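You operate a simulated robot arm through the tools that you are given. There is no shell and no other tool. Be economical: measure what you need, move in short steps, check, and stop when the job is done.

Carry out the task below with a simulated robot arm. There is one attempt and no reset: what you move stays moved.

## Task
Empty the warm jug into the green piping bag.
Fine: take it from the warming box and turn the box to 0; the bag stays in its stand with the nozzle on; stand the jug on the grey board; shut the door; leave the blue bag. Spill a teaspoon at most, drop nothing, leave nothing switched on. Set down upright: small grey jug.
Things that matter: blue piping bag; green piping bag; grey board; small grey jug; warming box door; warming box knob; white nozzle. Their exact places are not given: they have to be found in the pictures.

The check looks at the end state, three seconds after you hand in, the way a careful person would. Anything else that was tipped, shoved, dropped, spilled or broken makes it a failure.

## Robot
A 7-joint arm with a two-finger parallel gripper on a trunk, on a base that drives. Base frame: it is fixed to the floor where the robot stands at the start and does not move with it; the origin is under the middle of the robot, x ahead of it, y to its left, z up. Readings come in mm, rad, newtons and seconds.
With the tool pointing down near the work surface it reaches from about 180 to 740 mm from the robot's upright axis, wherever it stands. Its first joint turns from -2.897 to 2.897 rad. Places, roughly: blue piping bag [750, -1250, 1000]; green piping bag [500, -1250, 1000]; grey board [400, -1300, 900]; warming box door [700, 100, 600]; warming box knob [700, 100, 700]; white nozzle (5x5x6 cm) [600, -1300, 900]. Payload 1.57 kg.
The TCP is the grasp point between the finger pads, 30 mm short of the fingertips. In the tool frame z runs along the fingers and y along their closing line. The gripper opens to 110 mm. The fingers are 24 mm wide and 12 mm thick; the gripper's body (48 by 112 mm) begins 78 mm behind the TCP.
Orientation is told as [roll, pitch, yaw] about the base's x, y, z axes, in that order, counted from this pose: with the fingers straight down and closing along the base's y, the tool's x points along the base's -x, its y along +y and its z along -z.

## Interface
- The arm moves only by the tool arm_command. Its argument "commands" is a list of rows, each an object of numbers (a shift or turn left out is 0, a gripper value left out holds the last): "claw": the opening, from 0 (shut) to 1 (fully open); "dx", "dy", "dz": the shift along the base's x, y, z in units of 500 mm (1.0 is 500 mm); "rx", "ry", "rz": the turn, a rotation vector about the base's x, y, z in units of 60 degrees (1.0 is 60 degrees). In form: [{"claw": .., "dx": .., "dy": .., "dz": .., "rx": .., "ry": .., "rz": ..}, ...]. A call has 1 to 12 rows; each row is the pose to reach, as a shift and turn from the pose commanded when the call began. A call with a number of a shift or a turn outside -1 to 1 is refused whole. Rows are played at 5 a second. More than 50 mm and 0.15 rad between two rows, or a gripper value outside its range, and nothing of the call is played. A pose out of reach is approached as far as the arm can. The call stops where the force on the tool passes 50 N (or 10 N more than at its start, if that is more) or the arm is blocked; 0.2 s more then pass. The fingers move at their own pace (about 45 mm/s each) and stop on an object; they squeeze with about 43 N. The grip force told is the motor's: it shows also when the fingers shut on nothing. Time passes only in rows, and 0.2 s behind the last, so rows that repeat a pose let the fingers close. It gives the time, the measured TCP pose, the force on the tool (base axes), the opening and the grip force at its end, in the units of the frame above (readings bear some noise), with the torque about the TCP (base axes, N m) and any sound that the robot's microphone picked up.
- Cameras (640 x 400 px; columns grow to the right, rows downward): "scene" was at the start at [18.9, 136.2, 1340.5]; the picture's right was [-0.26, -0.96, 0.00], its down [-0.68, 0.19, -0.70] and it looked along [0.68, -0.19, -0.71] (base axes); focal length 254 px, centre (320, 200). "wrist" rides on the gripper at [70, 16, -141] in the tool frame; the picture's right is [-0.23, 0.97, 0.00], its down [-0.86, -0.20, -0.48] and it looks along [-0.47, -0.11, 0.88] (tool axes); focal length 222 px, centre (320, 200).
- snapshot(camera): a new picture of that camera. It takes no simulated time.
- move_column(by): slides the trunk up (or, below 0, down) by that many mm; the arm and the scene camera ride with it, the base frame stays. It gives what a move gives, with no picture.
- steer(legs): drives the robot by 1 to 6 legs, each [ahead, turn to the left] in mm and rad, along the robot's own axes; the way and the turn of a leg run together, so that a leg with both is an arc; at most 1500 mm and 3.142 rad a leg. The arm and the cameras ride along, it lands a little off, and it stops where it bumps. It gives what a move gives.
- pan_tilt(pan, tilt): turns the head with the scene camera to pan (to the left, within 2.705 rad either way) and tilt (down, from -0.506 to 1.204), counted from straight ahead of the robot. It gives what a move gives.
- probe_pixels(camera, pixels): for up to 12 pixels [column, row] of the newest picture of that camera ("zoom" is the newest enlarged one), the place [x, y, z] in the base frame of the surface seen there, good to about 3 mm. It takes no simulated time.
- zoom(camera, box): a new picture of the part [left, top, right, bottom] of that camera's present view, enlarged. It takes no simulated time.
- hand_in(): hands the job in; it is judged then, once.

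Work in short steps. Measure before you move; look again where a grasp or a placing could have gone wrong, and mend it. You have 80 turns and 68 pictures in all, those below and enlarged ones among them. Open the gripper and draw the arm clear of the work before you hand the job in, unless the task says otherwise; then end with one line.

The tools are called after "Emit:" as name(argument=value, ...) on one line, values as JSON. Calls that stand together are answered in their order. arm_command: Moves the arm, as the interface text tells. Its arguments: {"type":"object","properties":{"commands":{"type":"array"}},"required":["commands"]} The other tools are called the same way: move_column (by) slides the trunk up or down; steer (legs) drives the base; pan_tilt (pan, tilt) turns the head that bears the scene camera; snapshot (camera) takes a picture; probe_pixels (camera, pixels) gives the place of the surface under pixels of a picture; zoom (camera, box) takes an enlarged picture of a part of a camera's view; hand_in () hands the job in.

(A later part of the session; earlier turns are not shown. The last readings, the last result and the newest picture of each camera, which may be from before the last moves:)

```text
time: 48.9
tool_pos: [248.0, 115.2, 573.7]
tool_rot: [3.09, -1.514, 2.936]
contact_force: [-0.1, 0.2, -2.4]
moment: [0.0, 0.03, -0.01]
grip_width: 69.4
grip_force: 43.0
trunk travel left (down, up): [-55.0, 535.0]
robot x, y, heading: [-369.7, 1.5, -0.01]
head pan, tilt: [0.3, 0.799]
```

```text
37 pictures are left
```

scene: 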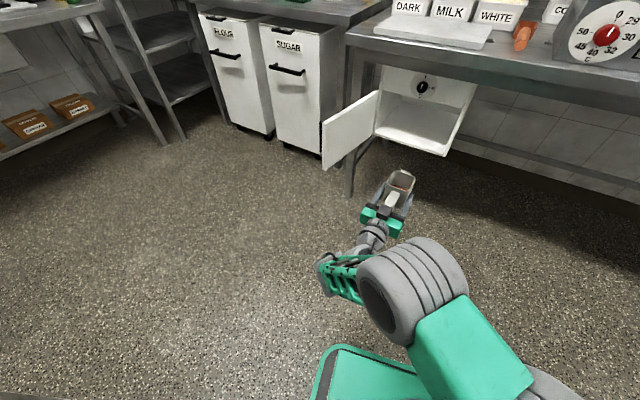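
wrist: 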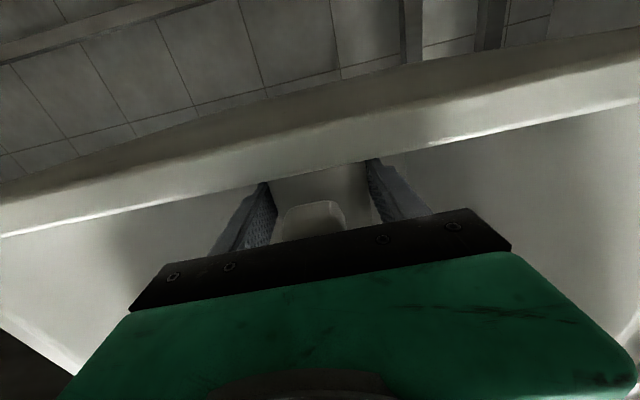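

The black shape is my own torso, and only its rear touched the bench behind; nothing there looks tipped. I zoom on the jug and on the bumped bench.

Emit:
zoom(camera="scene", box=[330, 150, 450, 250])

Emit:
probe_pixels(camera="zoom", pixels=[[348, 85], [400, 95], [330, 130], [385, 150], [372, 120], [400, 75], [420, 80], [370, 82], [355, 150]])

```text
4.00 times, centred on (390, 200) of scene
```

zoom: 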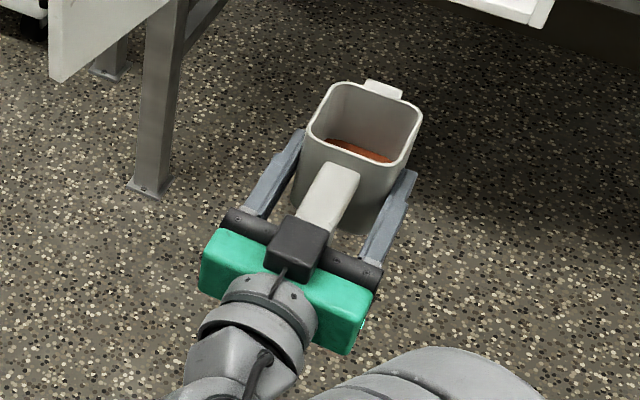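

```text
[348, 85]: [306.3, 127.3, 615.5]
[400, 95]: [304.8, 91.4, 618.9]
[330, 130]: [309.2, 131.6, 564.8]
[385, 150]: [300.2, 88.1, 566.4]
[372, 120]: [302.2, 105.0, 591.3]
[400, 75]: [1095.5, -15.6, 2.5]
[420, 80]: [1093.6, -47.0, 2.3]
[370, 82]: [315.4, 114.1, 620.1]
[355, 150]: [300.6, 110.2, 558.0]
```

The jug is level and about a third full, with the spout at the far side. I raise the trunk above bench height before driving.

Emit:
move_column(by=400)

Emit:
move_column(by=125)

Emit:
steer(legs=[[90, 0], [0, -1.83], [1040, 0]])

Emit:
pan_tilt(pan=1.3, tilt=0.7)

Emit:
snapshot(camera="scene")

```text
time: 52.8
tool_pos: [250.3, 115.8, 974.8]
tool_rot: [3.078, -1.51, 2.949]
contact_force: [0.5, -0.9, -2.7]
moment: [-0.01, 0.03, 0.02]
grip_width: 69.8
grip_force: 43.5
trunk travel left (down, up): [-455.0, 135.0]
robot x, y, heading: [-364.4, -4.2, -0.014]
head pan, tilt: [0.3, 0.799]
```

```text
time: 54.3
tool_pos: [250.3, 117.1, 1099.7]
tool_rot: [3.078, -1.509, 2.951]
contact_force: [-0.6, -0.3, -2.5]
moment: [0.02, -0.01, 0.01]
grip_width: 69.5
grip_force: 42.7
trunk travel left (down, up): [-580.0, 10.0]
robot x, y, heading: [-367.2, 3.8, -0.013]
head pan, tilt: [0.3, 0.799]
```

```text
time: 64.8
tool_pos: [-583.3, -1636.2, 1097.3]
tool_rot: [3.099, -1.515, 1.105]
contact_force: [0.1, 0.3, -2.6]
moment: [0.01, 0.01, -0.01]
grip_width: 69.7
grip_force: 42.8
trunk travel left (down, up): [-580.0, 10.0]
robot x, y, heading: [-541.8, -1016.3, -1.83]
head pan, tilt: [0.3, 0.799]
```

```text
time: 66.1
tool_pos: [-582.7, -1637.6, 1096.4]
tool_rot: [3.101, -1.515, 1.102]
contact_force: [-0.6, 0.1, -2.5]
moment: [0.03, -0.07, -0.02]
grip_width: 69.4
grip_force: 42.8
trunk travel left (down, up): [-580.0, 10.0]
robot x, y, heading: [-539.6, -1015.0, -1.832]
head pan, tilt: [1.3, 0.7]
```

```text
35 pictures are left
```

scene: 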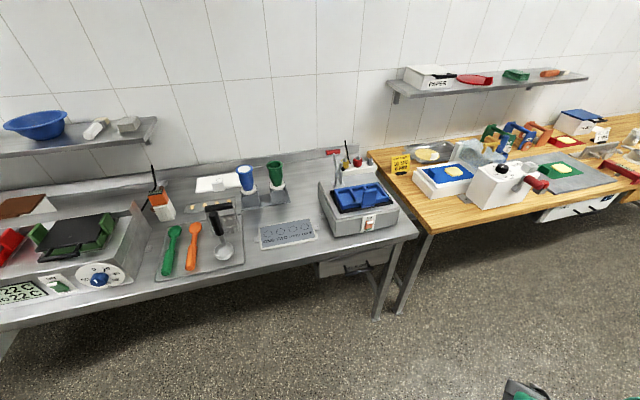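

Good view: the bags are at (246,178) and (275,175), and the grey board is at (287,233). I zoom and measure.

Emit:
zoom(camera="scene", box=[215, 145, 343, 265])

Emit:
probe_pixels(camera="scene", pixels=[[267, 164], [281, 163], [274, 162], [276, 180], [262, 228], [317, 236], [260, 247], [310, 222], [287, 240], [287, 222], [280, 203], [241, 167]])

```text
3.33 times, centred on (279, 205) of scene
```

zoom: 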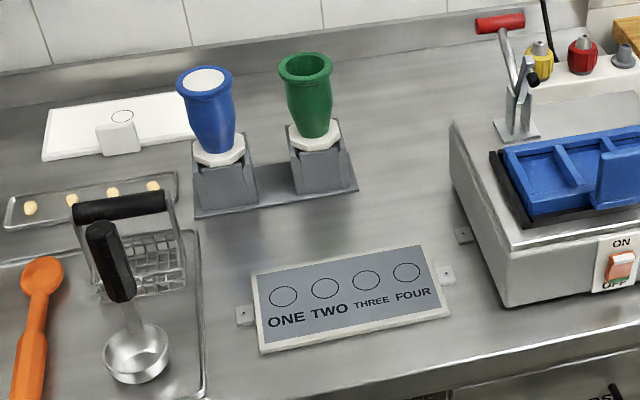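

```text
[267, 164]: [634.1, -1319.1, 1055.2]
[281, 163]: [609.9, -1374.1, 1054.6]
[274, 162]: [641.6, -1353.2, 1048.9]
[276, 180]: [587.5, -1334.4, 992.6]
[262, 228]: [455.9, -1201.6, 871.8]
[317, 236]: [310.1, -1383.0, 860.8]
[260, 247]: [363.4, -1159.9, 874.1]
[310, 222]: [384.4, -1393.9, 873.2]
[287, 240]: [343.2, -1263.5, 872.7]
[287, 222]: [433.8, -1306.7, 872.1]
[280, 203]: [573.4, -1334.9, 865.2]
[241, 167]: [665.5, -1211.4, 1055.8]
```

Emit:
probe_pixels(camera="zoom", pixels=[[280, 68], [331, 66], [304, 54], [306, 82], [305, 68], [287, 68], [324, 66], [305, 90], [181, 85], [206, 77], [270, 285], [430, 262]])

Emit:
zoom(camera="scene", box=[255, 150, 295, 190])

```text
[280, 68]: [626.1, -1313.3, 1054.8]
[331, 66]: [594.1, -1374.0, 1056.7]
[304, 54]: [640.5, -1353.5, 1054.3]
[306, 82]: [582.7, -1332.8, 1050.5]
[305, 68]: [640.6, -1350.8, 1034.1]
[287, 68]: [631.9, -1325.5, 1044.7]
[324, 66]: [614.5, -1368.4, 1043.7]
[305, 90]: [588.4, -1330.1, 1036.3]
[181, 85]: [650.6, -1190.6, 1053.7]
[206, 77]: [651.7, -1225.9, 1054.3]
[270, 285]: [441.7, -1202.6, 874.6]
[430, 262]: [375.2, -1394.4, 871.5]
```

```text
10.00 times, centred on (275, 170) of scene
```

zoom: 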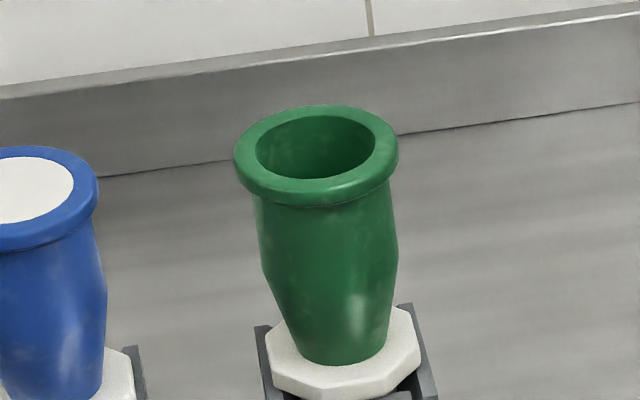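

The bag mouth is centred at about (611, -1343, 1055) with an inner radius of about 25 mm. The board centre is near (385, -1278, 872). I square up to the bench and come part of the way in, then centre the arm.

Emit:
steer(legs=[[22, 0], [0, 1.57], [250, 0]])

Emit:
arm_command(commands=[{"dx": -0.02, "dy": -0.04, "dz": 0.02, "rz": 0.06}, {"dx": -0.04, "dy": -0.08, "dz": 0.04, "rz": 0.12}, {"dx": -0.07, "dy": -0.13, "dz": 0.06, "rz": 0.17}, {"dx": -0.1, "dy": -0.18, "dz": 0.08, "rz": 0.21}, {"dx": -0.12, "dy": -0.215, "dz": 0.09, "rz": 0.24}, {"dx": -0.12, "dy": -0.215, "dz": 0.09, "rz": 0.24}])

```text
time: 72.1
tool_pos: [314.6, -1154.8, 1096.6]
tool_rot: [3.102, -1.517, 2.653]
contact_force: [1.2, 0.3, -2.6]
moment: [-0.01, 0.0, 0.02]
grip_width: 69.7
grip_force: 43.3
trunk travel left (down, up): [-580.0, 10.0]
robot x, y, heading: [-309.8, -1103.0, -0.279]
head pan, tilt: [1.3, 0.7]
```

```text
time: 73.5
tool_pos: [253.1, -1263.5, 1141.6]
tool_rot: [3.105, -1.514, 2.898]
contact_force: [-0.6, 0.7, -3.3]
moment: [0.04, 0.04, 0.03]
grip_width: 69.4
grip_force: 42.7
out of reach, approached as far as the arm can: row 5
trunk travel left (down, up): [-580.0, 10.0]
robot x, y, heading: [-306.9, -1101.7, -0.277]
head pan, tilt: [1.3, 0.7]
```

Gripper and robot headings agree. I drive 275 mm in toward the bag.

Emit:
steer(legs=[[275, 0]])

Emit:
pan_tilt(pan=0.0, tilt=0.75)

Emit:
snapshot(camera="scene")

Emit:
snapshot(camera="wrist")

```text
time: 75.4
tool_pos: [519.4, -1337.0, 1141.3]
tool_rot: [3.099, -1.515, 2.905]
contact_force: [0.1, -0.7, -2.9]
moment: [0.0, 0.01, -0.02]
grip_width: 69.8
grip_force: 43.1
trunk travel left (down, up): [-580.0, 10.0]
robot x, y, heading: [-41.9, -1176.6, -0.276]
head pan, tilt: [1.3, 0.7]
```

```text
time: 76.9
tool_pos: [517.3, -1338.2, 1141.0]
tool_rot: [3.097, -1.515, 2.906]
contact_force: [-0.4, 0.5, -2.7]
moment: [0.02, 0.02, -0.01]
grip_width: 69.5
grip_force: 42.6
trunk travel left (down, up): [-580.0, 10.0]
robot x, y, heading: [-45.2, -1179.7, -0.274]
head pan, tilt: [0.0, 0.75]
```

```text
32 pictures are left
```

scene: 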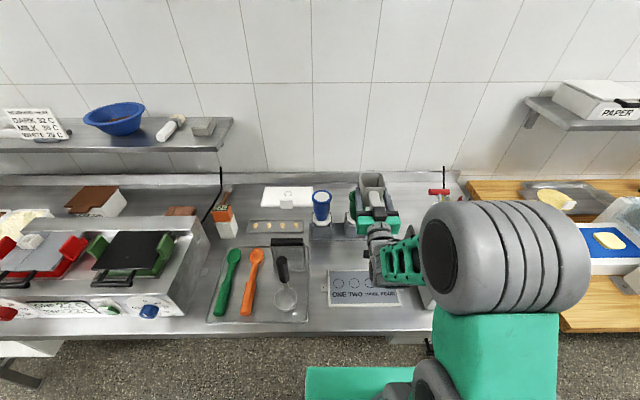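

```text
31 pictures are left
```

wrist: 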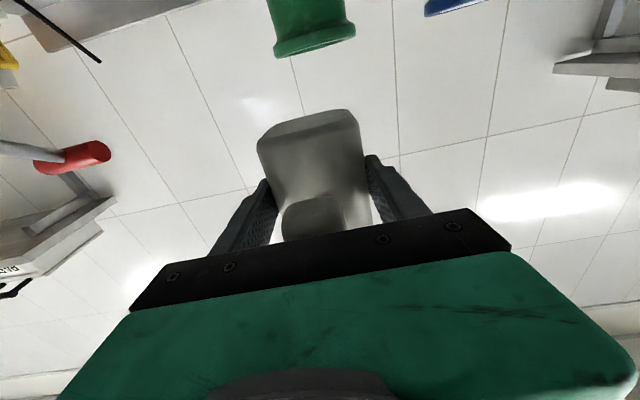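

I zoom on the jug and bag from the scene camera to measure the spout's place relative to the TCP.

Emit:
zoom(camera="scene", box=[335, 160, 415, 230])

Emit:
probe_pixels(camera="zoom", pixels=[[240, 110], [340, 110], [290, 110], [280, 103], [300, 103], [320, 103], [260, 103], [290, 98], [250, 160], [350, 160], [310, 150], [310, 170]])

```text
5.71 times, centred on (375, 195) of scene
```

zoom: 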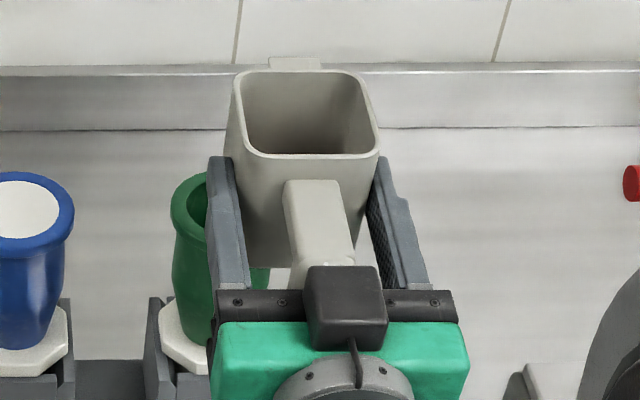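

```text
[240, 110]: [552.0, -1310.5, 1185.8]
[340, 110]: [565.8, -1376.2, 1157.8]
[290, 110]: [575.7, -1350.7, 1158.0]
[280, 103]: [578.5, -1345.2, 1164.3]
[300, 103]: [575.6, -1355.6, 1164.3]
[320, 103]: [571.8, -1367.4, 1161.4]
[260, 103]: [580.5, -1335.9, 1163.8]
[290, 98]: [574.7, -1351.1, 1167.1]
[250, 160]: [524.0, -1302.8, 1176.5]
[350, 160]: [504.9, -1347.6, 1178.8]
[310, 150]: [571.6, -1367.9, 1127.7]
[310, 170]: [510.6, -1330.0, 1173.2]
```

Emit:
probe_pixels(camera="zoom", pixels=[[275, 62], [295, 60], [315, 62], [295, 66], [275, 67], [315, 67], [245, 74], [355, 74], [255, 152], [370, 152], [330, 160], [400, 225]])

```text
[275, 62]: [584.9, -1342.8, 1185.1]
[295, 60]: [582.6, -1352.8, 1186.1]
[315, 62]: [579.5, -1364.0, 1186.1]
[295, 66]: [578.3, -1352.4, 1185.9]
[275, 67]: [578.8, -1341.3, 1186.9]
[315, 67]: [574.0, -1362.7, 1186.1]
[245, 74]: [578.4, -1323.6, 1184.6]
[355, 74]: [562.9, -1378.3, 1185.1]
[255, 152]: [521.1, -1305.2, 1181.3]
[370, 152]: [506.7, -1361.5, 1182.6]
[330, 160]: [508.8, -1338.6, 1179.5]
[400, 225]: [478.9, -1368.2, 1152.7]
```

The spout tip is at about (584, -1353, 1186), roughly 68 mm ahead of and 45 mm above the TCP. I start by tilting 50° while centring the spout over the bag at a safe height.

Emit:
arm_command(commands=[{"dx": 0.0035, "dy": 0.004, "dz": -0.0037, "rx": 0.033, "ry": 0.114}, {"dx": 0.007, "dy": 0.008, "dz": -0.0073, "rx": 0.0657, "ry": 0.2288}, {"dx": 0.0105, "dy": 0.0121, "dz": -0.011, "rx": 0.0986, "ry": 0.343}, {"dx": 0.0139, "dy": 0.0161, "dz": -0.0146, "rx": 0.1314, "ry": 0.4576}, {"dx": 0.0174, "dy": 0.0201, "dz": -0.0183, "rx": 0.1643, "ry": 0.572}, {"dx": 0.0209, "dy": 0.0242, "dz": -0.0219, "rx": 0.1971, "ry": 0.6864}, {"dx": 0.0244, "dy": 0.0282, "dz": -0.0256, "rx": 0.23, "ry": 0.8008}, {"dx": 0.0244, "dy": 0.0282, "dz": -0.0256, "rx": 0.23, "ry": 0.8008}])

Emit:
zoom(camera="scene", box=[335, 160, 415, 230])

Emit:
snapshot(camera="wrist")

```text
time: 78.7
tool_pos: [529.6, -1322.6, 1127.7]
tool_rot: [0.003, -0.753, -0.283]
contact_force: [1.2, 0.0, -2.6]
moment: [0.02, -0.02, 0.04]
grip_width: 69.6
grip_force: 42.9
trunk travel left (down, up): [-580.0, 10.0]
robot x, y, heading: [-40.5, -1176.8, -0.275]
head pan, tilt: [0.0, 0.75]
```

```text
5.71 times, centred on (375, 195) of scene
```

zoom: 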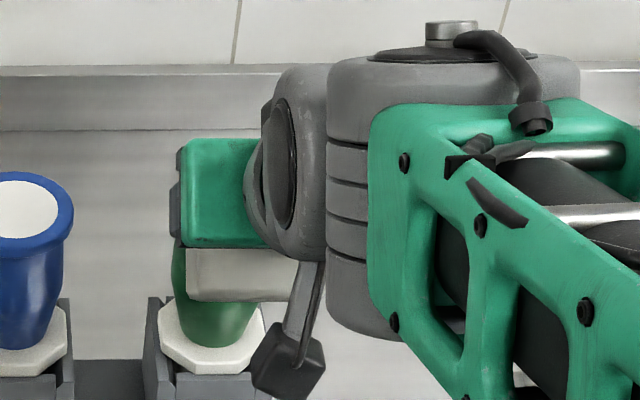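

```text
28 pictures are left
```

wrist: 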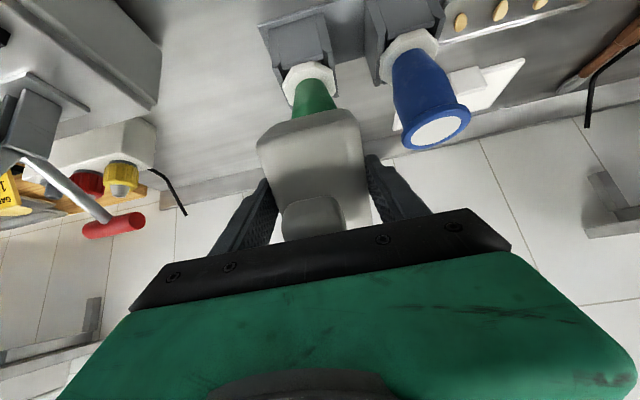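

Tilt is about 47° and the spout tip is computed at (605, -1342, 1104), over the mouth. I tilt on slowly to 67°, where the flow should begin.

Emit:
arm_command(commands=[{"dx": 0.005, "dy": -0.0014, "dz": -0.0038, "rx": 0.023, "ry": 0.08}, {"dx": 0.01, "dy": -0.0029, "dz": -0.0076, "rx": 0.046, "ry": 0.16}, {"dx": 0.01, "dy": -0.0029, "dz": -0.0076, "rx": 0.046, "ry": 0.16}, {"dx": 0.0139, "dy": -0.004, "dz": -0.006, "rx": 0.0575, "ry": 0.2}, {"dx": 0.0139, "dy": -0.004, "dz": -0.006, "rx": 0.0575, "ry": 0.2}, {"dx": 0.017, "dy": -0.0049, "dz": -0.0045, "rx": 0.069, "ry": 0.24}, {"dx": 0.017, "dy": -0.0049, "dz": -0.0045, "rx": 0.069, "ry": 0.24}, {"dx": 0.0207, "dy": -0.006, "dz": -0.003, "rx": 0.0805, "ry": 0.28}, {"dx": 0.0207, "dy": -0.006, "dz": -0.003, "rx": 0.0805, "ry": 0.28}, {"dx": 0.0244, "dy": -0.007, "dz": -0.0014, "rx": 0.092, "ry": 0.32}, {"dx": 0.0244, "dy": -0.007, "dz": -0.0014, "rx": 0.092, "ry": 0.32}])

Emit:
snapshot(camera="wrist")

```text
time: 81.1
tool_pos: [543.1, -1326.7, 1128.0]
tool_rot: [0.005, -0.404, -0.283]
contact_force: [0.1, 0.1, -3.1]
moment: [-0.02, 0.02, -0.01]
grip_width: 69.6
grip_force: 43.2
trunk travel left (down, up): [-580.0, 10.0]
robot x, y, heading: [-40.5, -1180.9, -0.274]
head pan, tilt: [0.0, 0.75]
```

```text
27 pictures are left
```

wrist: 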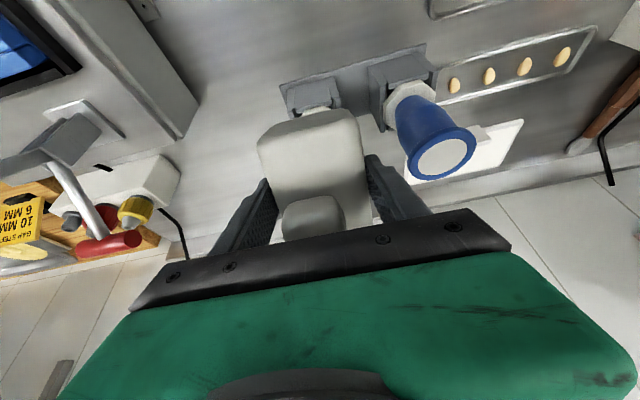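

No flow is noticeable yet and the force is about 3 N. I go slowly on to 87°.

Emit:
arm_command(commands=[{"dx": 0.006, "dy": -0.0017, "dz": 0.0025, "rx": 0.0153, "ry": 0.053}, {"dx": 0.006, "dy": -0.0017, "dz": 0.0025, "rx": 0.0153, "ry": 0.053}, {"dx": 0.0121, "dy": -0.0035, "dz": 0.005, "rx": 0.0307, "ry": 0.1067}, {"dx": 0.0121, "dy": -0.0035, "dz": 0.005, "rx": 0.0307, "ry": 0.1067}, {"dx": 0.0181, "dy": -0.0052, "dz": 0.0074, "rx": 0.046, "ry": 0.16}, {"dx": 0.0181, "dy": -0.0052, "dz": 0.0074, "rx": 0.046, "ry": 0.16}, {"dx": 0.0252, "dy": -0.0072, "dz": 0.01, "rx": 0.0613, "ry": 0.2133}, {"dx": 0.0252, "dy": -0.0072, "dz": 0.01, "rx": 0.0613, "ry": 0.2133}, {"dx": 0.0323, "dy": -0.0093, "dz": 0.0125, "rx": 0.0767, "ry": 0.2667}, {"dx": 0.0323, "dy": -0.0093, "dz": 0.0125, "rx": 0.0767, "ry": 0.2667}, {"dx": 0.0394, "dy": -0.0113, "dz": 0.015, "rx": 0.092, "ry": 0.32}, {"dx": 0.0394, "dy": -0.0113, "dz": 0.015, "rx": 0.092, "ry": 0.32}])

Emit:
snapshot(camera="wrist")

Emit:
snapshot(camera="scene")

```text
time: 83.7
tool_pos: [561.6, -1331.9, 1136.4]
tool_rot: [0.002, -0.056, -0.282]
contact_force: [-0.6, -0.1, -1.1]
moment: [-0.03, -0.02, 0.0]
grip_width: 69.7
grip_force: 42.8
trunk travel left (down, up): [-580.0, 10.0]
robot x, y, heading: [-43.4, -1179.5, -0.275]
head pan, tilt: [0.0, 0.75]
```

```text
26 pictures are left
```

wrist: 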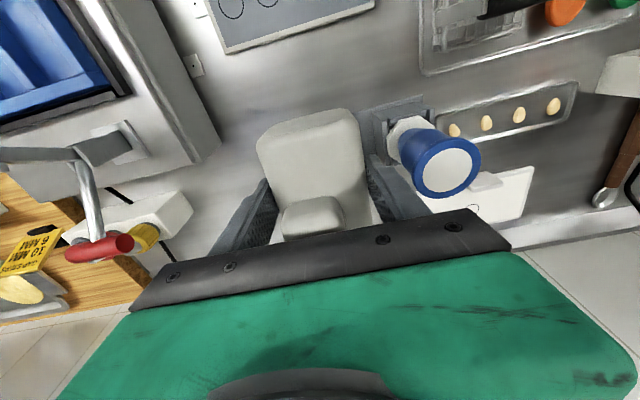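

```text
25 pictures are left
```

scene: 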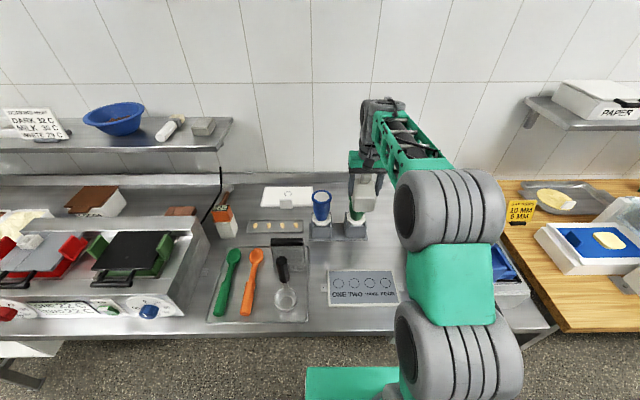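

The force fell from 3 N to 1.1 N, so most of it has poured. I check around the bag for drips.

Emit:
zoom(camera="scene", box=[320, 165, 400, 245])

```text
5.00 times, centred on (360, 205) of scene
```

zoom: 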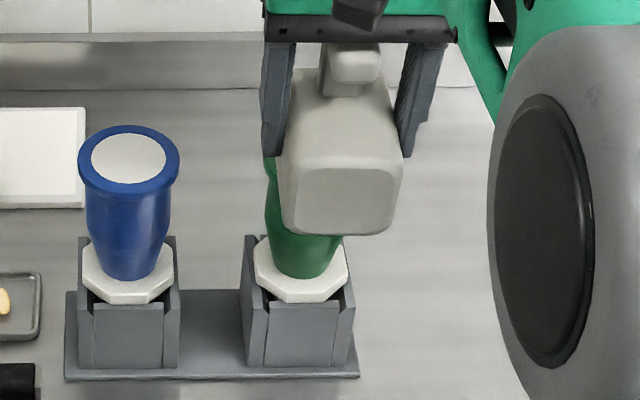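

No drips are visible, and the jug's lateral alignment with the bag is within about 3 mm. I keep tilting, now to 127°, to drain it fully, and hold there.

Emit:
arm_command(commands=[{"dx": 0.0118, "dy": -0.0034, "dz": 0.004, "rx": 0.023, "ry": 0.08}, {"dx": 0.024, "dy": -0.0069, "dz": 0.0076, "rx": 0.046, "ry": 0.16}, {"dx": 0.024, "dy": -0.0069, "dz": 0.0076, "rx": 0.046, "ry": 0.16}, {"dx": 0.037, "dy": -0.0106, "dz": 0.012, "rx": 0.069, "ry": 0.24}, {"dx": 0.05, "dy": -0.0144, "dz": 0.0166, "rx": 0.092, "ry": 0.32}, {"dx": 0.05, "dy": -0.0144, "dz": 0.0166, "rx": 0.092, "ry": 0.32}, {"dx": 0.0633, "dy": -0.0182, "dz": 0.0208, "rx": 0.115, "ry": 0.4}, {"dx": 0.0769, "dy": -0.0221, "dz": 0.0248, "rx": 0.138, "ry": 0.48}, {"dx": 0.0905, "dy": -0.026, "dz": 0.0265, "rx": 0.161, "ry": 0.56}, {"dx": 0.1042, "dy": -0.0299, "dz": 0.028, "rx": 0.184, "ry": 0.64}, {"dx": 0.1042, "dy": -0.0299, "dz": 0.028, "rx": 0.184, "ry": 0.64}, {"dx": 0.1042, "dy": -0.0299, "dz": 0.028, "rx": 0.184, "ry": 0.64}])

Emit:
arm_command(commands=[{"dx": 0}, {"dx": 0}, {"dx": 0}, {"dx": 0}, {"dx": 0}, {"dx": 0}, {"dx": 0}, {"dx": 0}, {"dx": 0}, {"dx": 0}, {"dx": 0}, {"dx": 0}])

Emit:
zoom(camera="scene", box=[320, 145, 420, 245])

```text
time: 85.0
tool_pos: [586.8, -1339.3, 1138.5]
tool_rot: [0.002, 0.276, -0.283]
contact_force: [15.3, 1.3, -45.1]
moment: [-0.7, 1.69, -0.21]
grip_width: 69.9
grip_force: 43.2
trunk travel left (down, up): [-580.0, 10.0]
robot x, y, heading: [-41.6, -1180.5, -0.277]
head pan, tilt: [0.0, 0.75]
stopped in row 6: the force on the tool passed its limit at 116 N (the readings are from after the stop); the commanded pose is now the measured one
```

```text
time: 85.4
tool_pos: [589.0, -1341.3, 1138.2]
tool_rot: [0.002, 0.274, -0.285]
contact_force: [7.6, -0.1, -23.6]
moment: [-0.3, 0.82, -0.09]
grip_width: 69.5
grip_force: 42.9
trunk travel left (down, up): [-580.0, 10.0]
robot x, y, heading: [-42.2, -1178.3, -0.274]
head pan, tilt: [0.0, 0.75]
stopped in row 1: the force on the tool passed its limit at 59 N (the readings are from after the stop); the commanded pose is now the measured one
```

```text
4.00 times, centred on (370, 195) of scene
```

zoom: 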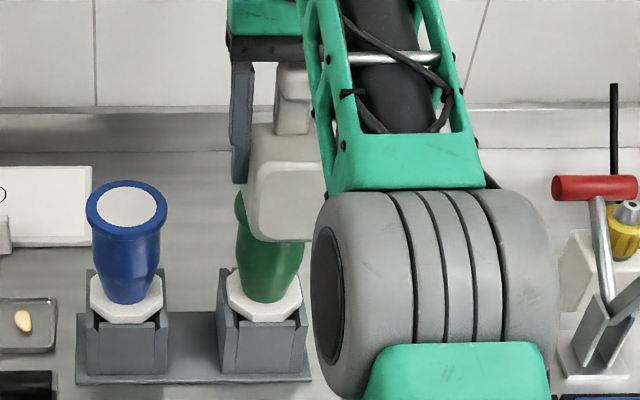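

The wrench fits the hand's camera side pressing against the forearm, pushing down and forward about 170 mm above the TCP. It is not the bag. I back off 5°, hold so it drains, and read the weight.

Emit:
arm_command(commands=[{"dx": -0.012, "dy": 0.0034, "dz": -0.0035, "rx": -0.023, "ry": -0.08}, {"dx": -0.012, "dy": 0.0034, "dz": -0.0035, "rx": -0.023, "ry": -0.08}, {"dx": -0.012, "dy": 0.0034, "dz": -0.0035, "rx": -0.023, "ry": -0.08}, {"dx": -0.012, "dy": 0.0034, "dz": -0.0035, "rx": -0.023, "ry": -0.08}, {"dx": -0.012, "dy": 0.0034, "dz": -0.0035, "rx": -0.023, "ry": -0.08}, {"dx": -0.012, "dy": 0.0034, "dz": -0.0035, "rx": -0.023, "ry": -0.08}, {"dx": -0.012, "dy": 0.0034, "dz": -0.0035, "rx": -0.023, "ry": -0.08}, {"dx": -0.012, "dy": 0.0034, "dz": -0.0035, "rx": -0.023, "ry": -0.08}, {"dx": -0.012, "dy": 0.0034, "dz": -0.0035, "rx": -0.023, "ry": -0.08}])

Emit:
snapshot(camera="wrist")

```text
time: 87.4
tool_pos: [582.1, -1337.6, 1137.0]
tool_rot: [0.003, 0.189, -0.283]
contact_force: [0.8, -0.1, -1.4]
moment: [0.01, -0.04, 0.0]
grip_width: 69.8
grip_force: 42.6
trunk travel left (down, up): [-580.0, 10.0]
robot x, y, heading: [-42.1, -1178.0, -0.276]
head pan, tilt: [0.0, 0.75]
```

```text
22 pictures are left
```

wrist: 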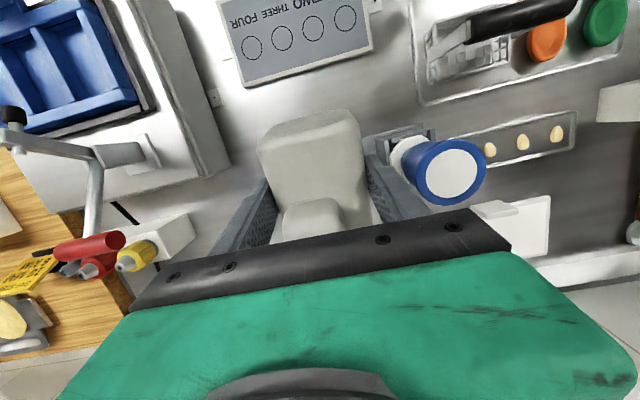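

Weight is steady at about 1.3 N, probably the bare jug. I hold for several more seconds so the last of it drains.

Emit:
arm_command(commands=[{"dx": 0}, {"dx": 0}, {"dx": 0}, {"dx": 0}, {"dx": 0}, {"dx": 0}, {"dx": 0}, {"dx": 0}, {"dx": 0}, {"dx": 0}, {"dx": 0}, {"dx": 0}])

Emit:
arm_command(commands=[{"dx": 0}, {"dx": 0}, {"dx": 0}, {"dx": 0}, {"dx": 0}, {"dx": 0}, {"dx": 0}, {"dx": 0}, {"dx": 0}, {"dx": 0}, {"dx": 0}, {"dx": 0}])

```text
time: 90.0
tool_pos: [581.5, -1337.1, 1135.6]
tool_rot: [0.001, 0.19, -0.283]
contact_force: [-0.4, -0.6, -1.3]
moment: [-0.01, -0.06, 0.01]
grip_width: 69.7
grip_force: 42.8
trunk travel left (down, up): [-580.0, 10.0]
robot x, y, heading: [-43.9, -1179.3, -0.278]
head pan, tilt: [0.0, 0.75]
```

```text
time: 92.6
tool_pos: [582.4, -1338.3, 1135.9]
tool_rot: [0.001, 0.189, -0.284]
contact_force: [-0.3, 0.3, -0.9]
moment: [0.0, -0.01, 0.0]
grip_width: 69.8
grip_force: 42.8
trunk travel left (down, up): [-580.0, 10.0]
robot x, y, heading: [-39.7, -1177.8, -0.278]
head pan, tilt: [0.0, 0.75]
```

It is drained. I tilt back while rising, keeping the spout over the bag, and then go on to upright.

Emit:
arm_command(commands=[{"dx": -0.009, "dy": 0.0026, "dz": 0.02, "rx": -0.031, "ry": -0.108}, {"dx": -0.02, "dy": 0.0058, "dz": 0.035, "rx": -0.062, "ry": -0.216}, {"dx": -0.034, "dy": 0.0098, "dz": 0.045, "rx": -0.093, "ry": -0.324}, {"dx": -0.049, "dy": 0.014, "dz": 0.05, "rx": -0.124, "ry": -0.4325}, {"dx": -0.063, "dy": 0.018, "dz": 0.055, "rx": -0.155, "ry": -0.54}, {"dx": -0.078, "dy": 0.022, "dz": 0.06, "rx": -0.186, "ry": -0.649}, {"dx": -0.09, "dy": 0.026, "dz": 0.06, "rx": -0.217, "ry": -0.757}, {"dx": -0.098, "dy": 0.028, "dz": 0.06, "rx": -0.248, "ry": -0.865}])

Emit:
arm_command(commands=[{"dx": -0.005, "dz": 0.01, "rx": -0.031, "ry": -0.107}, {"dx": -0.01, "dz": 0.02, "rx": -0.0614, "ry": -0.214}, {"dx": -0.02, "dy": 0.006, "dz": 0.02, "rx": -0.092, "ry": -0.321}, {"dx": -0.03, "dy": 0.008, "dz": 0.02, "rx": -0.123, "ry": -0.4286}, {"dx": -0.04, "dy": 0.011, "dz": 0.02, "rx": -0.154, "ry": -0.536}, {"dx": -0.05, "dy": 0.014, "dz": 0.02, "rx": -0.184, "ry": -0.643}, {"dx": -0.06, "dy": 0.017, "dz": 0.02, "rx": -0.215, "ry": -0.75}, {"dx": -0.06, "dy": 0.017, "dz": 0.02, "rx": -0.215, "ry": -0.75}])

Emit:
zoom(camera="scene", box=[315, 150, 427, 250])

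```text
time: 94.4
tool_pos: [677.3, -1342.8, 1275.8]
tool_rot: [-0.006, -0.641, -0.283]
contact_force: [1.1, 0.5, -0.9]
moment: [0.01, 0.08, -0.01]
grip_width: 69.3
grip_force: 42.3
out of reach, approached as far as the arm can: row 4, 5, 6, 7, 8
trunk travel left (down, up): [-580.0, 10.0]
robot x, y, heading: [-44.4, -1180.9, -0.28]
head pan, tilt: [0.0, 0.75]
```

```text
time: 96.2
tool_pos: [672.1, -1339.3, 1300.8]
tool_rot: [-0.013, -0.683, -0.286]
contact_force: [0.4, 0.1, -1.5]
moment: [0.03, -0.04, -0.02]
grip_width: 69.6
grip_force: 42.6
out of reach, approached as far as the arm can: row 1, 2, 3, 4, 5, 6, 7, 8
trunk travel left (down, up): [-580.0, 10.0]
robot x, y, heading: [-45.4, -1178.4, -0.279]
head pan, tilt: [0.0, 0.75]
```

```text
4.00 times, centred on (371, 200) of scene
```

zoom: 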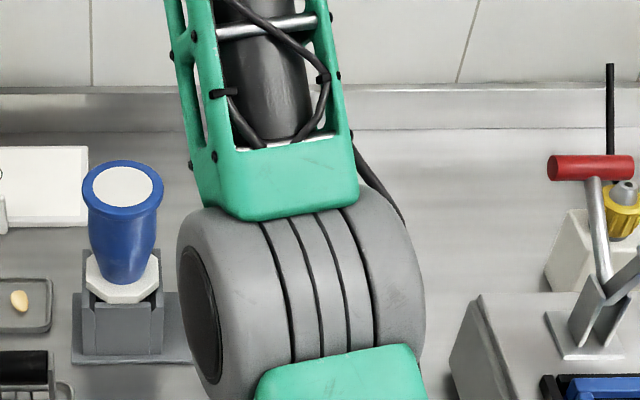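

The arm drifted up and forward, because a joint limit made those poses unreachable. Forces are low. I look at the arm's shape before doing anything more.

Emit:
snapshot(camera="scene")

Emit:
snapshot(camera="wrist")

```text
20 pictures are left
```

scene: 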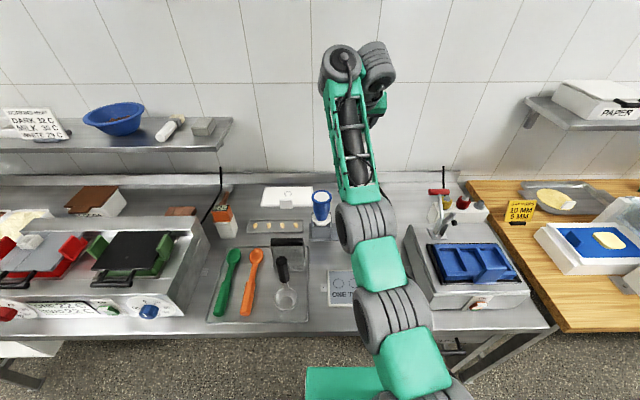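

```text
19 pictures are left
```

wrist: 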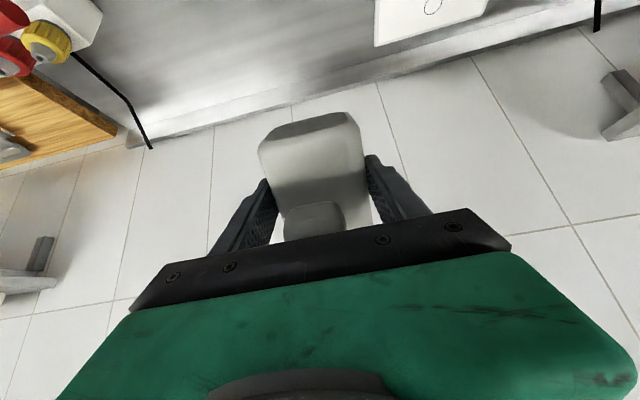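

The wrist is in a stretched-out branch and the jug is clear of everything. I back the base off 350 mm to get room, then sort the arm out in open space.

Emit:
steer(legs=[[-350, 0]])

Emit:
arm_command(commands=[{"dx": 0}, {"dx": 0}])

Emit:
snapshot(camera="scene")

```text
time: 98.4
tool_pos: [340.9, -1243.3, 1302.5]
tool_rot: [-0.009, -0.681, -0.283]
contact_force: [-0.2, -0.1, -1.9]
moment: [0.0, 0.0, 0.03]
grip_width: 69.4
grip_force: 43.4
trunk travel left (down, up): [-580.0, 10.0]
robot x, y, heading: [-378.9, -1079.3, -0.277]
head pan, tilt: [0.0, 0.75]
```

```text
time: 99.0
tool_pos: [341.1, -1242.6, 1300.5]
tool_rot: [-0.011, -0.682, -0.281]
contact_force: [-0.1, -0.5, -1.6]
moment: [-0.01, -0.02, 0.0]
grip_width: 69.6
grip_force: 42.7
trunk travel left (down, up): [-580.0, 10.0]
robot x, y, heading: [-376.0, -1085.7, -0.274]
head pan, tilt: [0.0, 0.75]
```

```text
18 pictures are left
```

scene: 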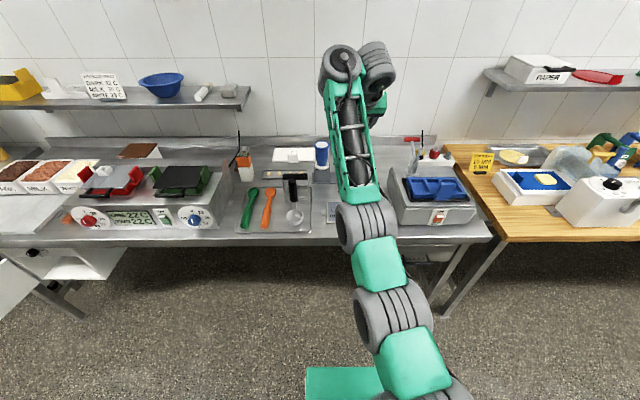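

I bring the TCP back and down in small steps at this tilt, to return to the earlier elbow posture.

Emit:
arm_command(commands=[{"dx": -0.04, "dy": 0.011, "dz": -0.05}, {"dx": -0.08, "dy": 0.022, "dz": -0.1}, {"dx": -0.12, "dy": 0.034, "dz": -0.15}, {"dx": -0.16, "dy": 0.045, "dz": -0.2}, {"dx": -0.2, "dy": 0.056, "dz": -0.25}, {"dx": -0.2, "dy": 0.056, "dz": -0.28}])

```text
time: 100.4
tool_pos: [341.4, -1243.6, 1301.6]
tool_rot: [-0.01, -0.682, -0.281]
contact_force: [0.2, -0.2, -1.3]
moment: [0.01, 0.0, 0.0]
grip_width: 69.4
grip_force: 42.7
out of reach, approached as far as the arm can: row 1, 2, 3, 4, 5, 6
trunk travel left (down, up): [-580.0, 10.0]
robot x, y, heading: [-376.4, -1086.9, -0.275]
head pan, tilt: [0.0, 0.75]
```

It is stuck near a straight-elbow limit. I try a tool tilt with a small downward step, to see which direction frees it.

Emit:
arm_command(commands=[{"rx": 0.03, "ry": 0.1}, {"rx": 0.06, "ry": 0.2}, {"rx": 0.09, "ry": 0.3}, {"rx": 0.12, "ry": 0.4}])

```text
time: 101.4
tool_pos: [294.9, -1234.2, 1268.8]
tool_rot: [-0.002, -0.266, -0.284]
contact_force: [-0.8, 0.3, -0.8]
moment: [0.0, -0.1, -0.01]
grip_width: 69.7
grip_force: 42.5
out of reach, approached as far as the arm can: row 3, 4
trunk travel left (down, up): [-580.0, 10.0]
robot x, y, heading: [-373.7, -1083.3, -0.276]
head pan, tilt: [0.0, 0.75]
```

Tilting down frees it. I go to near tool-down, lower and closer, before tilting up again.

Emit:
arm_command(commands=[{"rx": 0.03, "ry": 0.1, "dx": -0.02, "dy": 0.006, "dz": -0.04}, {"rx": 0.06, "ry": 0.2, "dx": -0.05, "dy": 0.014, "dz": -0.08}, {"rx": 0.07, "ry": 0.24, "dx": -0.08, "dy": 0.022, "dz": -0.13}, {"rx": 0.07, "ry": 0.24, "dx": -0.11, "dy": 0.03, "dz": -0.18}, {"rx": 0.07, "ry": 0.24, "dx": -0.14, "dy": 0.04, "dz": -0.23}, {"rx": 0.07, "ry": 0.24, "dx": -0.16, "dy": 0.045, "dz": -0.28}])

Emit:
snapshot(camera="scene")

```text
time: 102.8
tool_pos: [219.4, -1211.0, 1123.6]
tool_rot: [-0.007, 0.014, -0.284]
contact_force: [-0.1, 0.3, -2.7]
moment: [-0.01, -0.03, 0.0]
grip_width: 69.6
grip_force: 43.2
out of reach, approached as far as the arm can: row 1
trunk travel left (down, up): [-580.0, 10.0]
robot x, y, heading: [-377.6, -1086.2, -0.277]
head pan, tilt: [0.0, 0.75]
```

```text
17 pictures are left
```

scene: 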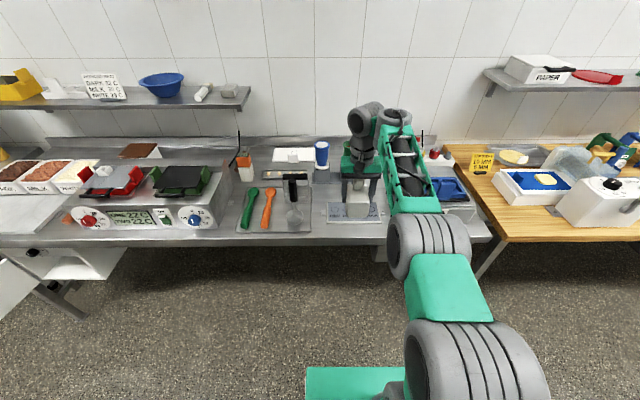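

Good, tool-down again near (219, -1211, 1124). Now I tilt up in place by 30° to test whether this branch works.

Emit:
arm_command(commands=[{"rx": -0.03, "ry": -0.1}, {"rx": -0.06, "ry": -0.2}, {"rx": -0.09, "ry": -0.3}, {"rx": -0.115, "ry": -0.4}, {"rx": -0.143, "ry": -0.5}])

```text
time: 104.0
tool_pos: [297.8, -1234.0, 1249.2]
tool_rot: [0.001, -0.407, -0.284]
contact_force: [0.3, -0.4, -0.6]
moment: [-0.03, -0.03, 0.0]
grip_width: 69.6
grip_force: 42.8
out of reach, approached as far as the arm can: row 1, 2, 3, 4, 5
trunk travel left (down, up): [-580.0, 10.0]
robot x, y, heading: [-373.2, -1084.4, -0.276]
head pan, tilt: [0.0, 0.75]
```

The hand–forearm angle is at a limit. I probe the arm's links in the last picture, taken tool-down, to see the posture.

Emit:
probe_pixels(camera="scene", pixels=[[430, 240], [415, 200], [405, 160], [395, 115], [365, 115], [362, 145], [450, 285], [470, 350], [360, 165], [345, 185]])

```text
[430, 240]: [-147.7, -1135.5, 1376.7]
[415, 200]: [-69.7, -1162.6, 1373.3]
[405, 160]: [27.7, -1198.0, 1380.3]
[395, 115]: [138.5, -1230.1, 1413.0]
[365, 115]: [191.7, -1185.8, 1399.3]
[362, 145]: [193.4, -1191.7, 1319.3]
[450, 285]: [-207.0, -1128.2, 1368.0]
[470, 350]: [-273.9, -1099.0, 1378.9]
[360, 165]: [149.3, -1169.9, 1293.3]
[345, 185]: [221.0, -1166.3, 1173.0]
```

The posture is in-plane; the earlier good one had the elbow swung sideways. I go back to the tool-down pose the robot started in (ahead 421, right 135 from the robot), to repeat the tilt-up that worked before.

Emit:
arm_command(commands=[{"rx": 0.03, "ry": 0.1, "dx": -0.06, "dy": -0.01, "dz": -0.04}, {"rx": 0.06, "ry": 0.2, "dx": -0.12, "dy": -0.02, "dz": -0.09}, {"rx": 0.09, "ry": 0.3, "dx": -0.19, "dy": -0.04, "dz": -0.14}, {"rx": 0.106, "ry": 0.38, "dx": -0.26, "dy": -0.06, "dz": -0.18}, {"rx": 0.106, "ry": 0.38, "dx": -0.33, "dy": -0.09, "dz": -0.22}, {"rx": 0.106, "ry": 0.38, "dx": -0.4, "dy": -0.12, "dz": -0.26}, {"rx": 0.106, "ry": 0.38, "dx": -0.47, "dy": -0.15, "dz": -0.3}, {"rx": 0.106, "ry": 0.38, "dx": -0.54, "dy": -0.17, "dz": -0.32}, {"rx": 0.106, "ry": 0.38, "dx": -0.61, "dy": -0.192, "dz": -0.32}])

Emit:
arm_command(commands=[{"rx": -0.038, "ry": -0.135, "dx": 0.033, "dy": 0.043, "dz": 0.03}, {"rx": -0.076, "ry": -0.27, "dx": 0.066, "dy": 0.086, "dz": 0.06}, {"rx": -0.114, "ry": -0.405, "dx": 0.099, "dy": 0.129, "dz": 0.1}, {"rx": -0.153, "ry": -0.54, "dx": 0.132, "dy": 0.172, "dz": 0.14}])

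Emit:
snapshot(camera="scene")

```text
time: 106.0
tool_pos: [3.9, -1342.2, 1122.2]
tool_rot: [-0.001, 0.013, -0.283]
contact_force: [0.2, 0.2, -2.1]
moment: [-0.03, 0.0, 0.02]
grip_width: 69.6
grip_force: 42.7
out of reach, approached as far as the arm can: row 7, 8, 9
trunk travel left (down, up): [-580.0, 10.0]
robot x, y, heading: [-372.6, -1086.4, -0.276]
head pan, tilt: [0.0, 0.75]
```

```text
time: 107.0
tool_pos: [124.3, -1297.5, 1300.8]
tool_rot: [0.018, -0.554, -0.284]
contact_force: [0.5, -0.7, -1.6]
moment: [0.01, 0.01, -0.04]
grip_width: 69.4
grip_force: 43.1
out of reach, approached as far as the arm can: row 1, 2, 3, 4
trunk travel left (down, up): [-580.0, 10.0]
robot x, y, heading: [-378.1, -1082.9, -0.276]
head pan, tilt: [0.0, 0.75]
```

```text
16 pictures are left
```

scene: 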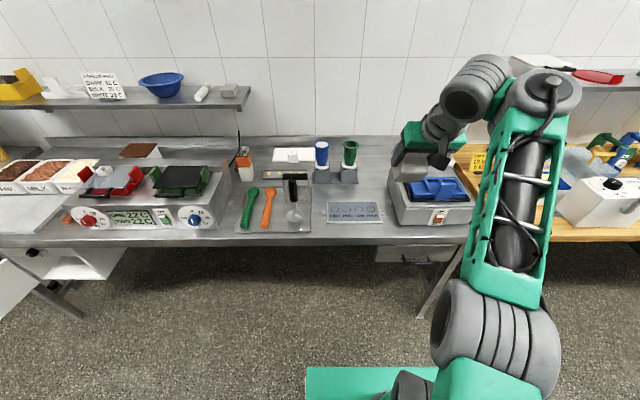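

The elbow is on the right and the forearm points forward. In the good posture the hand was bent to the right of the forearm. So I yaw the tool right about 55° here, in open air, before tilting up further.

Emit:
arm_command(commands=[{"rz": -0.13}, {"rz": -0.26}, {"rz": -0.39}, {"rz": -0.52}, {"rz": -0.65}, {"rz": -0.78}, {"rz": -0.91}])

```text
time: 108.6
tool_pos: [119.9, -1288.8, 1324.4]
tool_rot: [-0.001, -0.574, -1.24]
contact_force: [-1.5, 0.5, -0.5]
moment: [0.04, -0.06, 0.05]
grip_width: 69.8
grip_force: 43.1
out of reach, approached as far as the arm can: row 1, 2, 3, 4, 5, 6, 7
trunk travel left (down, up): [-580.0, 10.0]
robot x, y, heading: [-374.8, -1086.4, -0.273]
head pan, tilt: [0.0, 0.75]
```

Yaw was accepted. Now I tilt up 30° at this heading.

Emit:
arm_command(commands=[{"rx": -0.118, "ry": -0.041}, {"rx": -0.236, "ry": -0.081}, {"rx": -0.354, "ry": -0.122}, {"rx": -0.473, "ry": -0.1625}])

Emit:
snapshot(camera="scene")

```text
time: 109.6
tool_pos: [123.1, -1290.3, 1321.0]
tool_rot: [-0.006, -0.57, -1.238]
contact_force: [0.3, 1.0, -1.4]
moment: [0.0, -0.01, 0.0]
grip_width: 69.4
grip_force: 43.1
out of reach, approached as far as the arm can: row 1, 2, 3, 4
trunk travel left (down, up): [-580.0, 10.0]
robot x, y, heading: [-376.6, -1087.9, -0.275]
head pan, tilt: [0.0, 0.75]
```

```text
15 pictures are left
```

scene: 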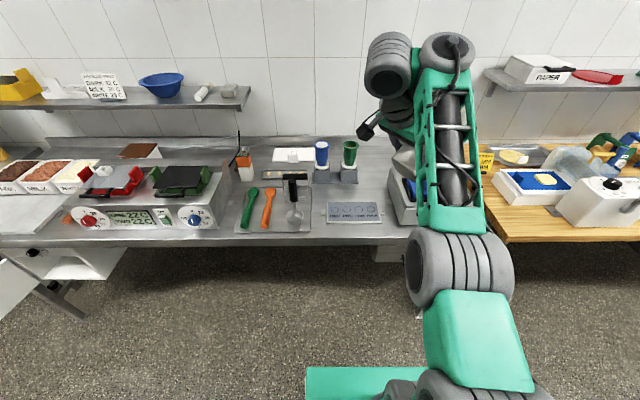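

Still limited. I probe the arm's skeleton in this picture to understand which joint is binding.

Emit:
probe_pixels(camera="scene", pixels=[[440, 385], [480, 350], [475, 300], [460, 270], [457, 240], [450, 218], [430, 150], [435, 80], [450, 45], [390, 75], [395, 110], [370, 130]])

Emit:
pan_tilt(pan=-0.3, tilt=1.15)

Emit:
snapshot(camera="scene")

```text
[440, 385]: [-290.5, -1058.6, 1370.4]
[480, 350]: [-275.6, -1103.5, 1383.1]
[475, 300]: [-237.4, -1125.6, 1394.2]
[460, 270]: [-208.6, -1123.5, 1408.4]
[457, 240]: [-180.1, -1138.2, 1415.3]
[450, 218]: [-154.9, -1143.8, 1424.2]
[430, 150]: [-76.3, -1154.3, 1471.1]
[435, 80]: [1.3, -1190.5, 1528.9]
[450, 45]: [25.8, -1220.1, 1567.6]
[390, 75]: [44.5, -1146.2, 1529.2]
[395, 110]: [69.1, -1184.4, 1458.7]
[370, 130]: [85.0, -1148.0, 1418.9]
```

```text
time: 110.5
tool_pos: [122.2, -1289.3, 1322.1]
tool_rot: [-0.007, -0.571, -1.238]
contact_force: [0.2, -0.4, -1.6]
moment: [-0.01, 0.01, -0.02]
grip_width: 69.9
grip_force: 43.8
trunk travel left (down, up): [-580.0, 10.0]
robot x, y, heading: [-374.3, -1089.2, -0.273]
head pan, tilt: [-0.3, 1.15]
```

```text
14 pictures are left
```

scene: 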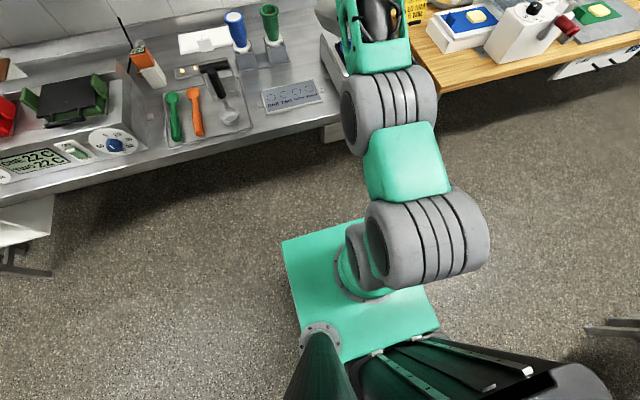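

The upper arm leans forward with the forearm rising, so tilting up should be reachable higher. I have 580 mm of trunk travel to lower afterwards. I raise the TCP about 190 mm while tilting up.

Emit:
arm_command(commands=[{"dz": 0.05, "rx": -0.1, "ry": -0.034}, {"dz": 0.1, "rx": -0.2, "ry": -0.069}, {"dz": 0.15, "rx": -0.3, "ry": -0.103}, {"dz": 0.2, "rx": -0.4, "ry": -0.137}, {"dz": 0.25, "rx": -0.5, "ry": -0.172}, {"dz": 0.3, "rx": -0.6, "ry": -0.206}, {"dz": 0.35, "rx": -0.7, "ry": -0.24}, {"dz": 0.38, "rx": -0.8, "ry": -0.275}, {"dz": 0.38, "rx": -0.898, "ry": -0.3085}])

```text
time: 112.5
tool_pos: [61.0, -1406.1, 1607.0]
tool_rot: [0.066, -1.162, -1.175]
contact_force: [0.5, 0.3, -1.8]
moment: [0.03, 0.02, -0.03]
grip_width: 69.6
grip_force: 42.6
out of reach, approached as far as the arm can: row 1, 2, 3, 4, 5, 6, 7, 8, 9
trunk travel left (down, up): [-580.0, 10.0]
robot x, y, heading: [-373.2, -1084.8, -0.272]
head pan, tilt: [-0.3, 1.15]
```

Tilt is down to 23°. I finish levelling with a bit more height.

Emit:
arm_command(commands=[{"dz": 0.04, "rx": -0.1, "ry": -0.04}, {"dz": 0.08, "rx": -0.2, "ry": -0.08}, {"dz": 0.12, "rx": -0.3, "ry": -0.118}, {"dz": 0.14, "rx": -0.363, "ry": -0.14}, {"dz": 0.14, "rx": -0.363, "ry": -0.14}])

Emit:
pan_tilt(pan=-0.5, tilt=0.6)

Emit:
snapshot(camera="scene")

```text
time: 113.7
tool_pos: [33.3, -1390.7, 1642.1]
tool_rot: [-0.008, -1.225, -1.092]
contact_force: [0.3, 0.4, -2.5]
moment: [-0.01, -0.02, -0.02]
grip_width: 69.6
grip_force: 42.9
out of reach, approached as far as the arm can: row 1, 2, 3, 4, 5
trunk travel left (down, up): [-580.0, 10.0]
robot x, y, heading: [-375.6, -1085.6, -0.278]
head pan, tilt: [-0.3, 1.15]
```

```text
time: 114.7
tool_pos: [33.0, -1392.2, 1641.1]
tool_rot: [-0.008, -1.225, -1.092]
contact_force: [-0.2, -1.0, -2.0]
moment: [-0.01, 0.05, 0.0]
grip_width: 69.8
grip_force: 42.6
trunk travel left (down, up): [-580.0, 10.0]
robot x, y, heading: [-376.6, -1084.2, -0.274]
head pan, tilt: [-0.499, 0.6]
```

```text
13 pictures are left
```

scene: 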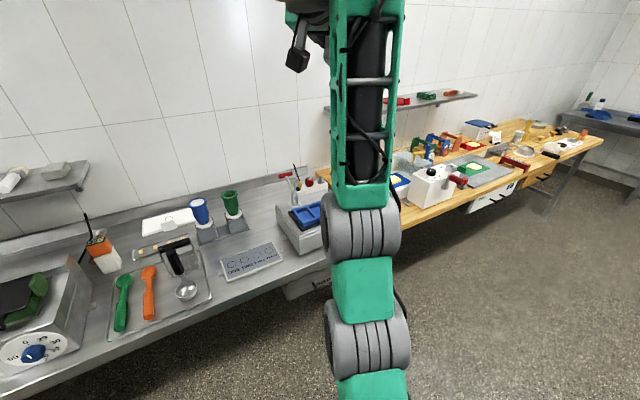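

The arm is now nearly straight and high. I try levelling fully while coming down and inward, so the elbow folds upward.

Emit:
arm_command(commands=[{"dx": -0.05, "dy": 0.03, "dz": -0.03, "rx": -0.06, "ry": -0.03}, {"dx": -0.1, "dy": 0.06, "dz": -0.06, "rx": -0.12, "ry": -0.06}, {"dx": -0.15, "dy": 0.09, "dz": -0.1, "rx": -0.18, "ry": -0.09}, {"dx": -0.2, "dy": 0.12, "dz": -0.15, "rx": -0.24, "ry": -0.125}, {"dx": -0.2, "dy": 0.12, "dz": -0.22, "rx": -0.3, "ry": -0.155}])

```text
time: 115.8
tool_pos: [-12.2, -1358.9, 1691.4]
tool_rot: [0.008, -1.331, -1.099]
contact_force: [0.8, -1.2, -2.1]
moment: [0.0, -0.01, -0.07]
grip_width: 69.8
grip_force: 43.7
out of reach, approached as far as the arm can: row 1, 2, 3, 4, 5
trunk travel left (down, up): [-580.0, 10.0]
robot x, y, heading: [-376.3, -1083.6, -0.273]
head pan, tilt: [-0.499, 0.6]
```

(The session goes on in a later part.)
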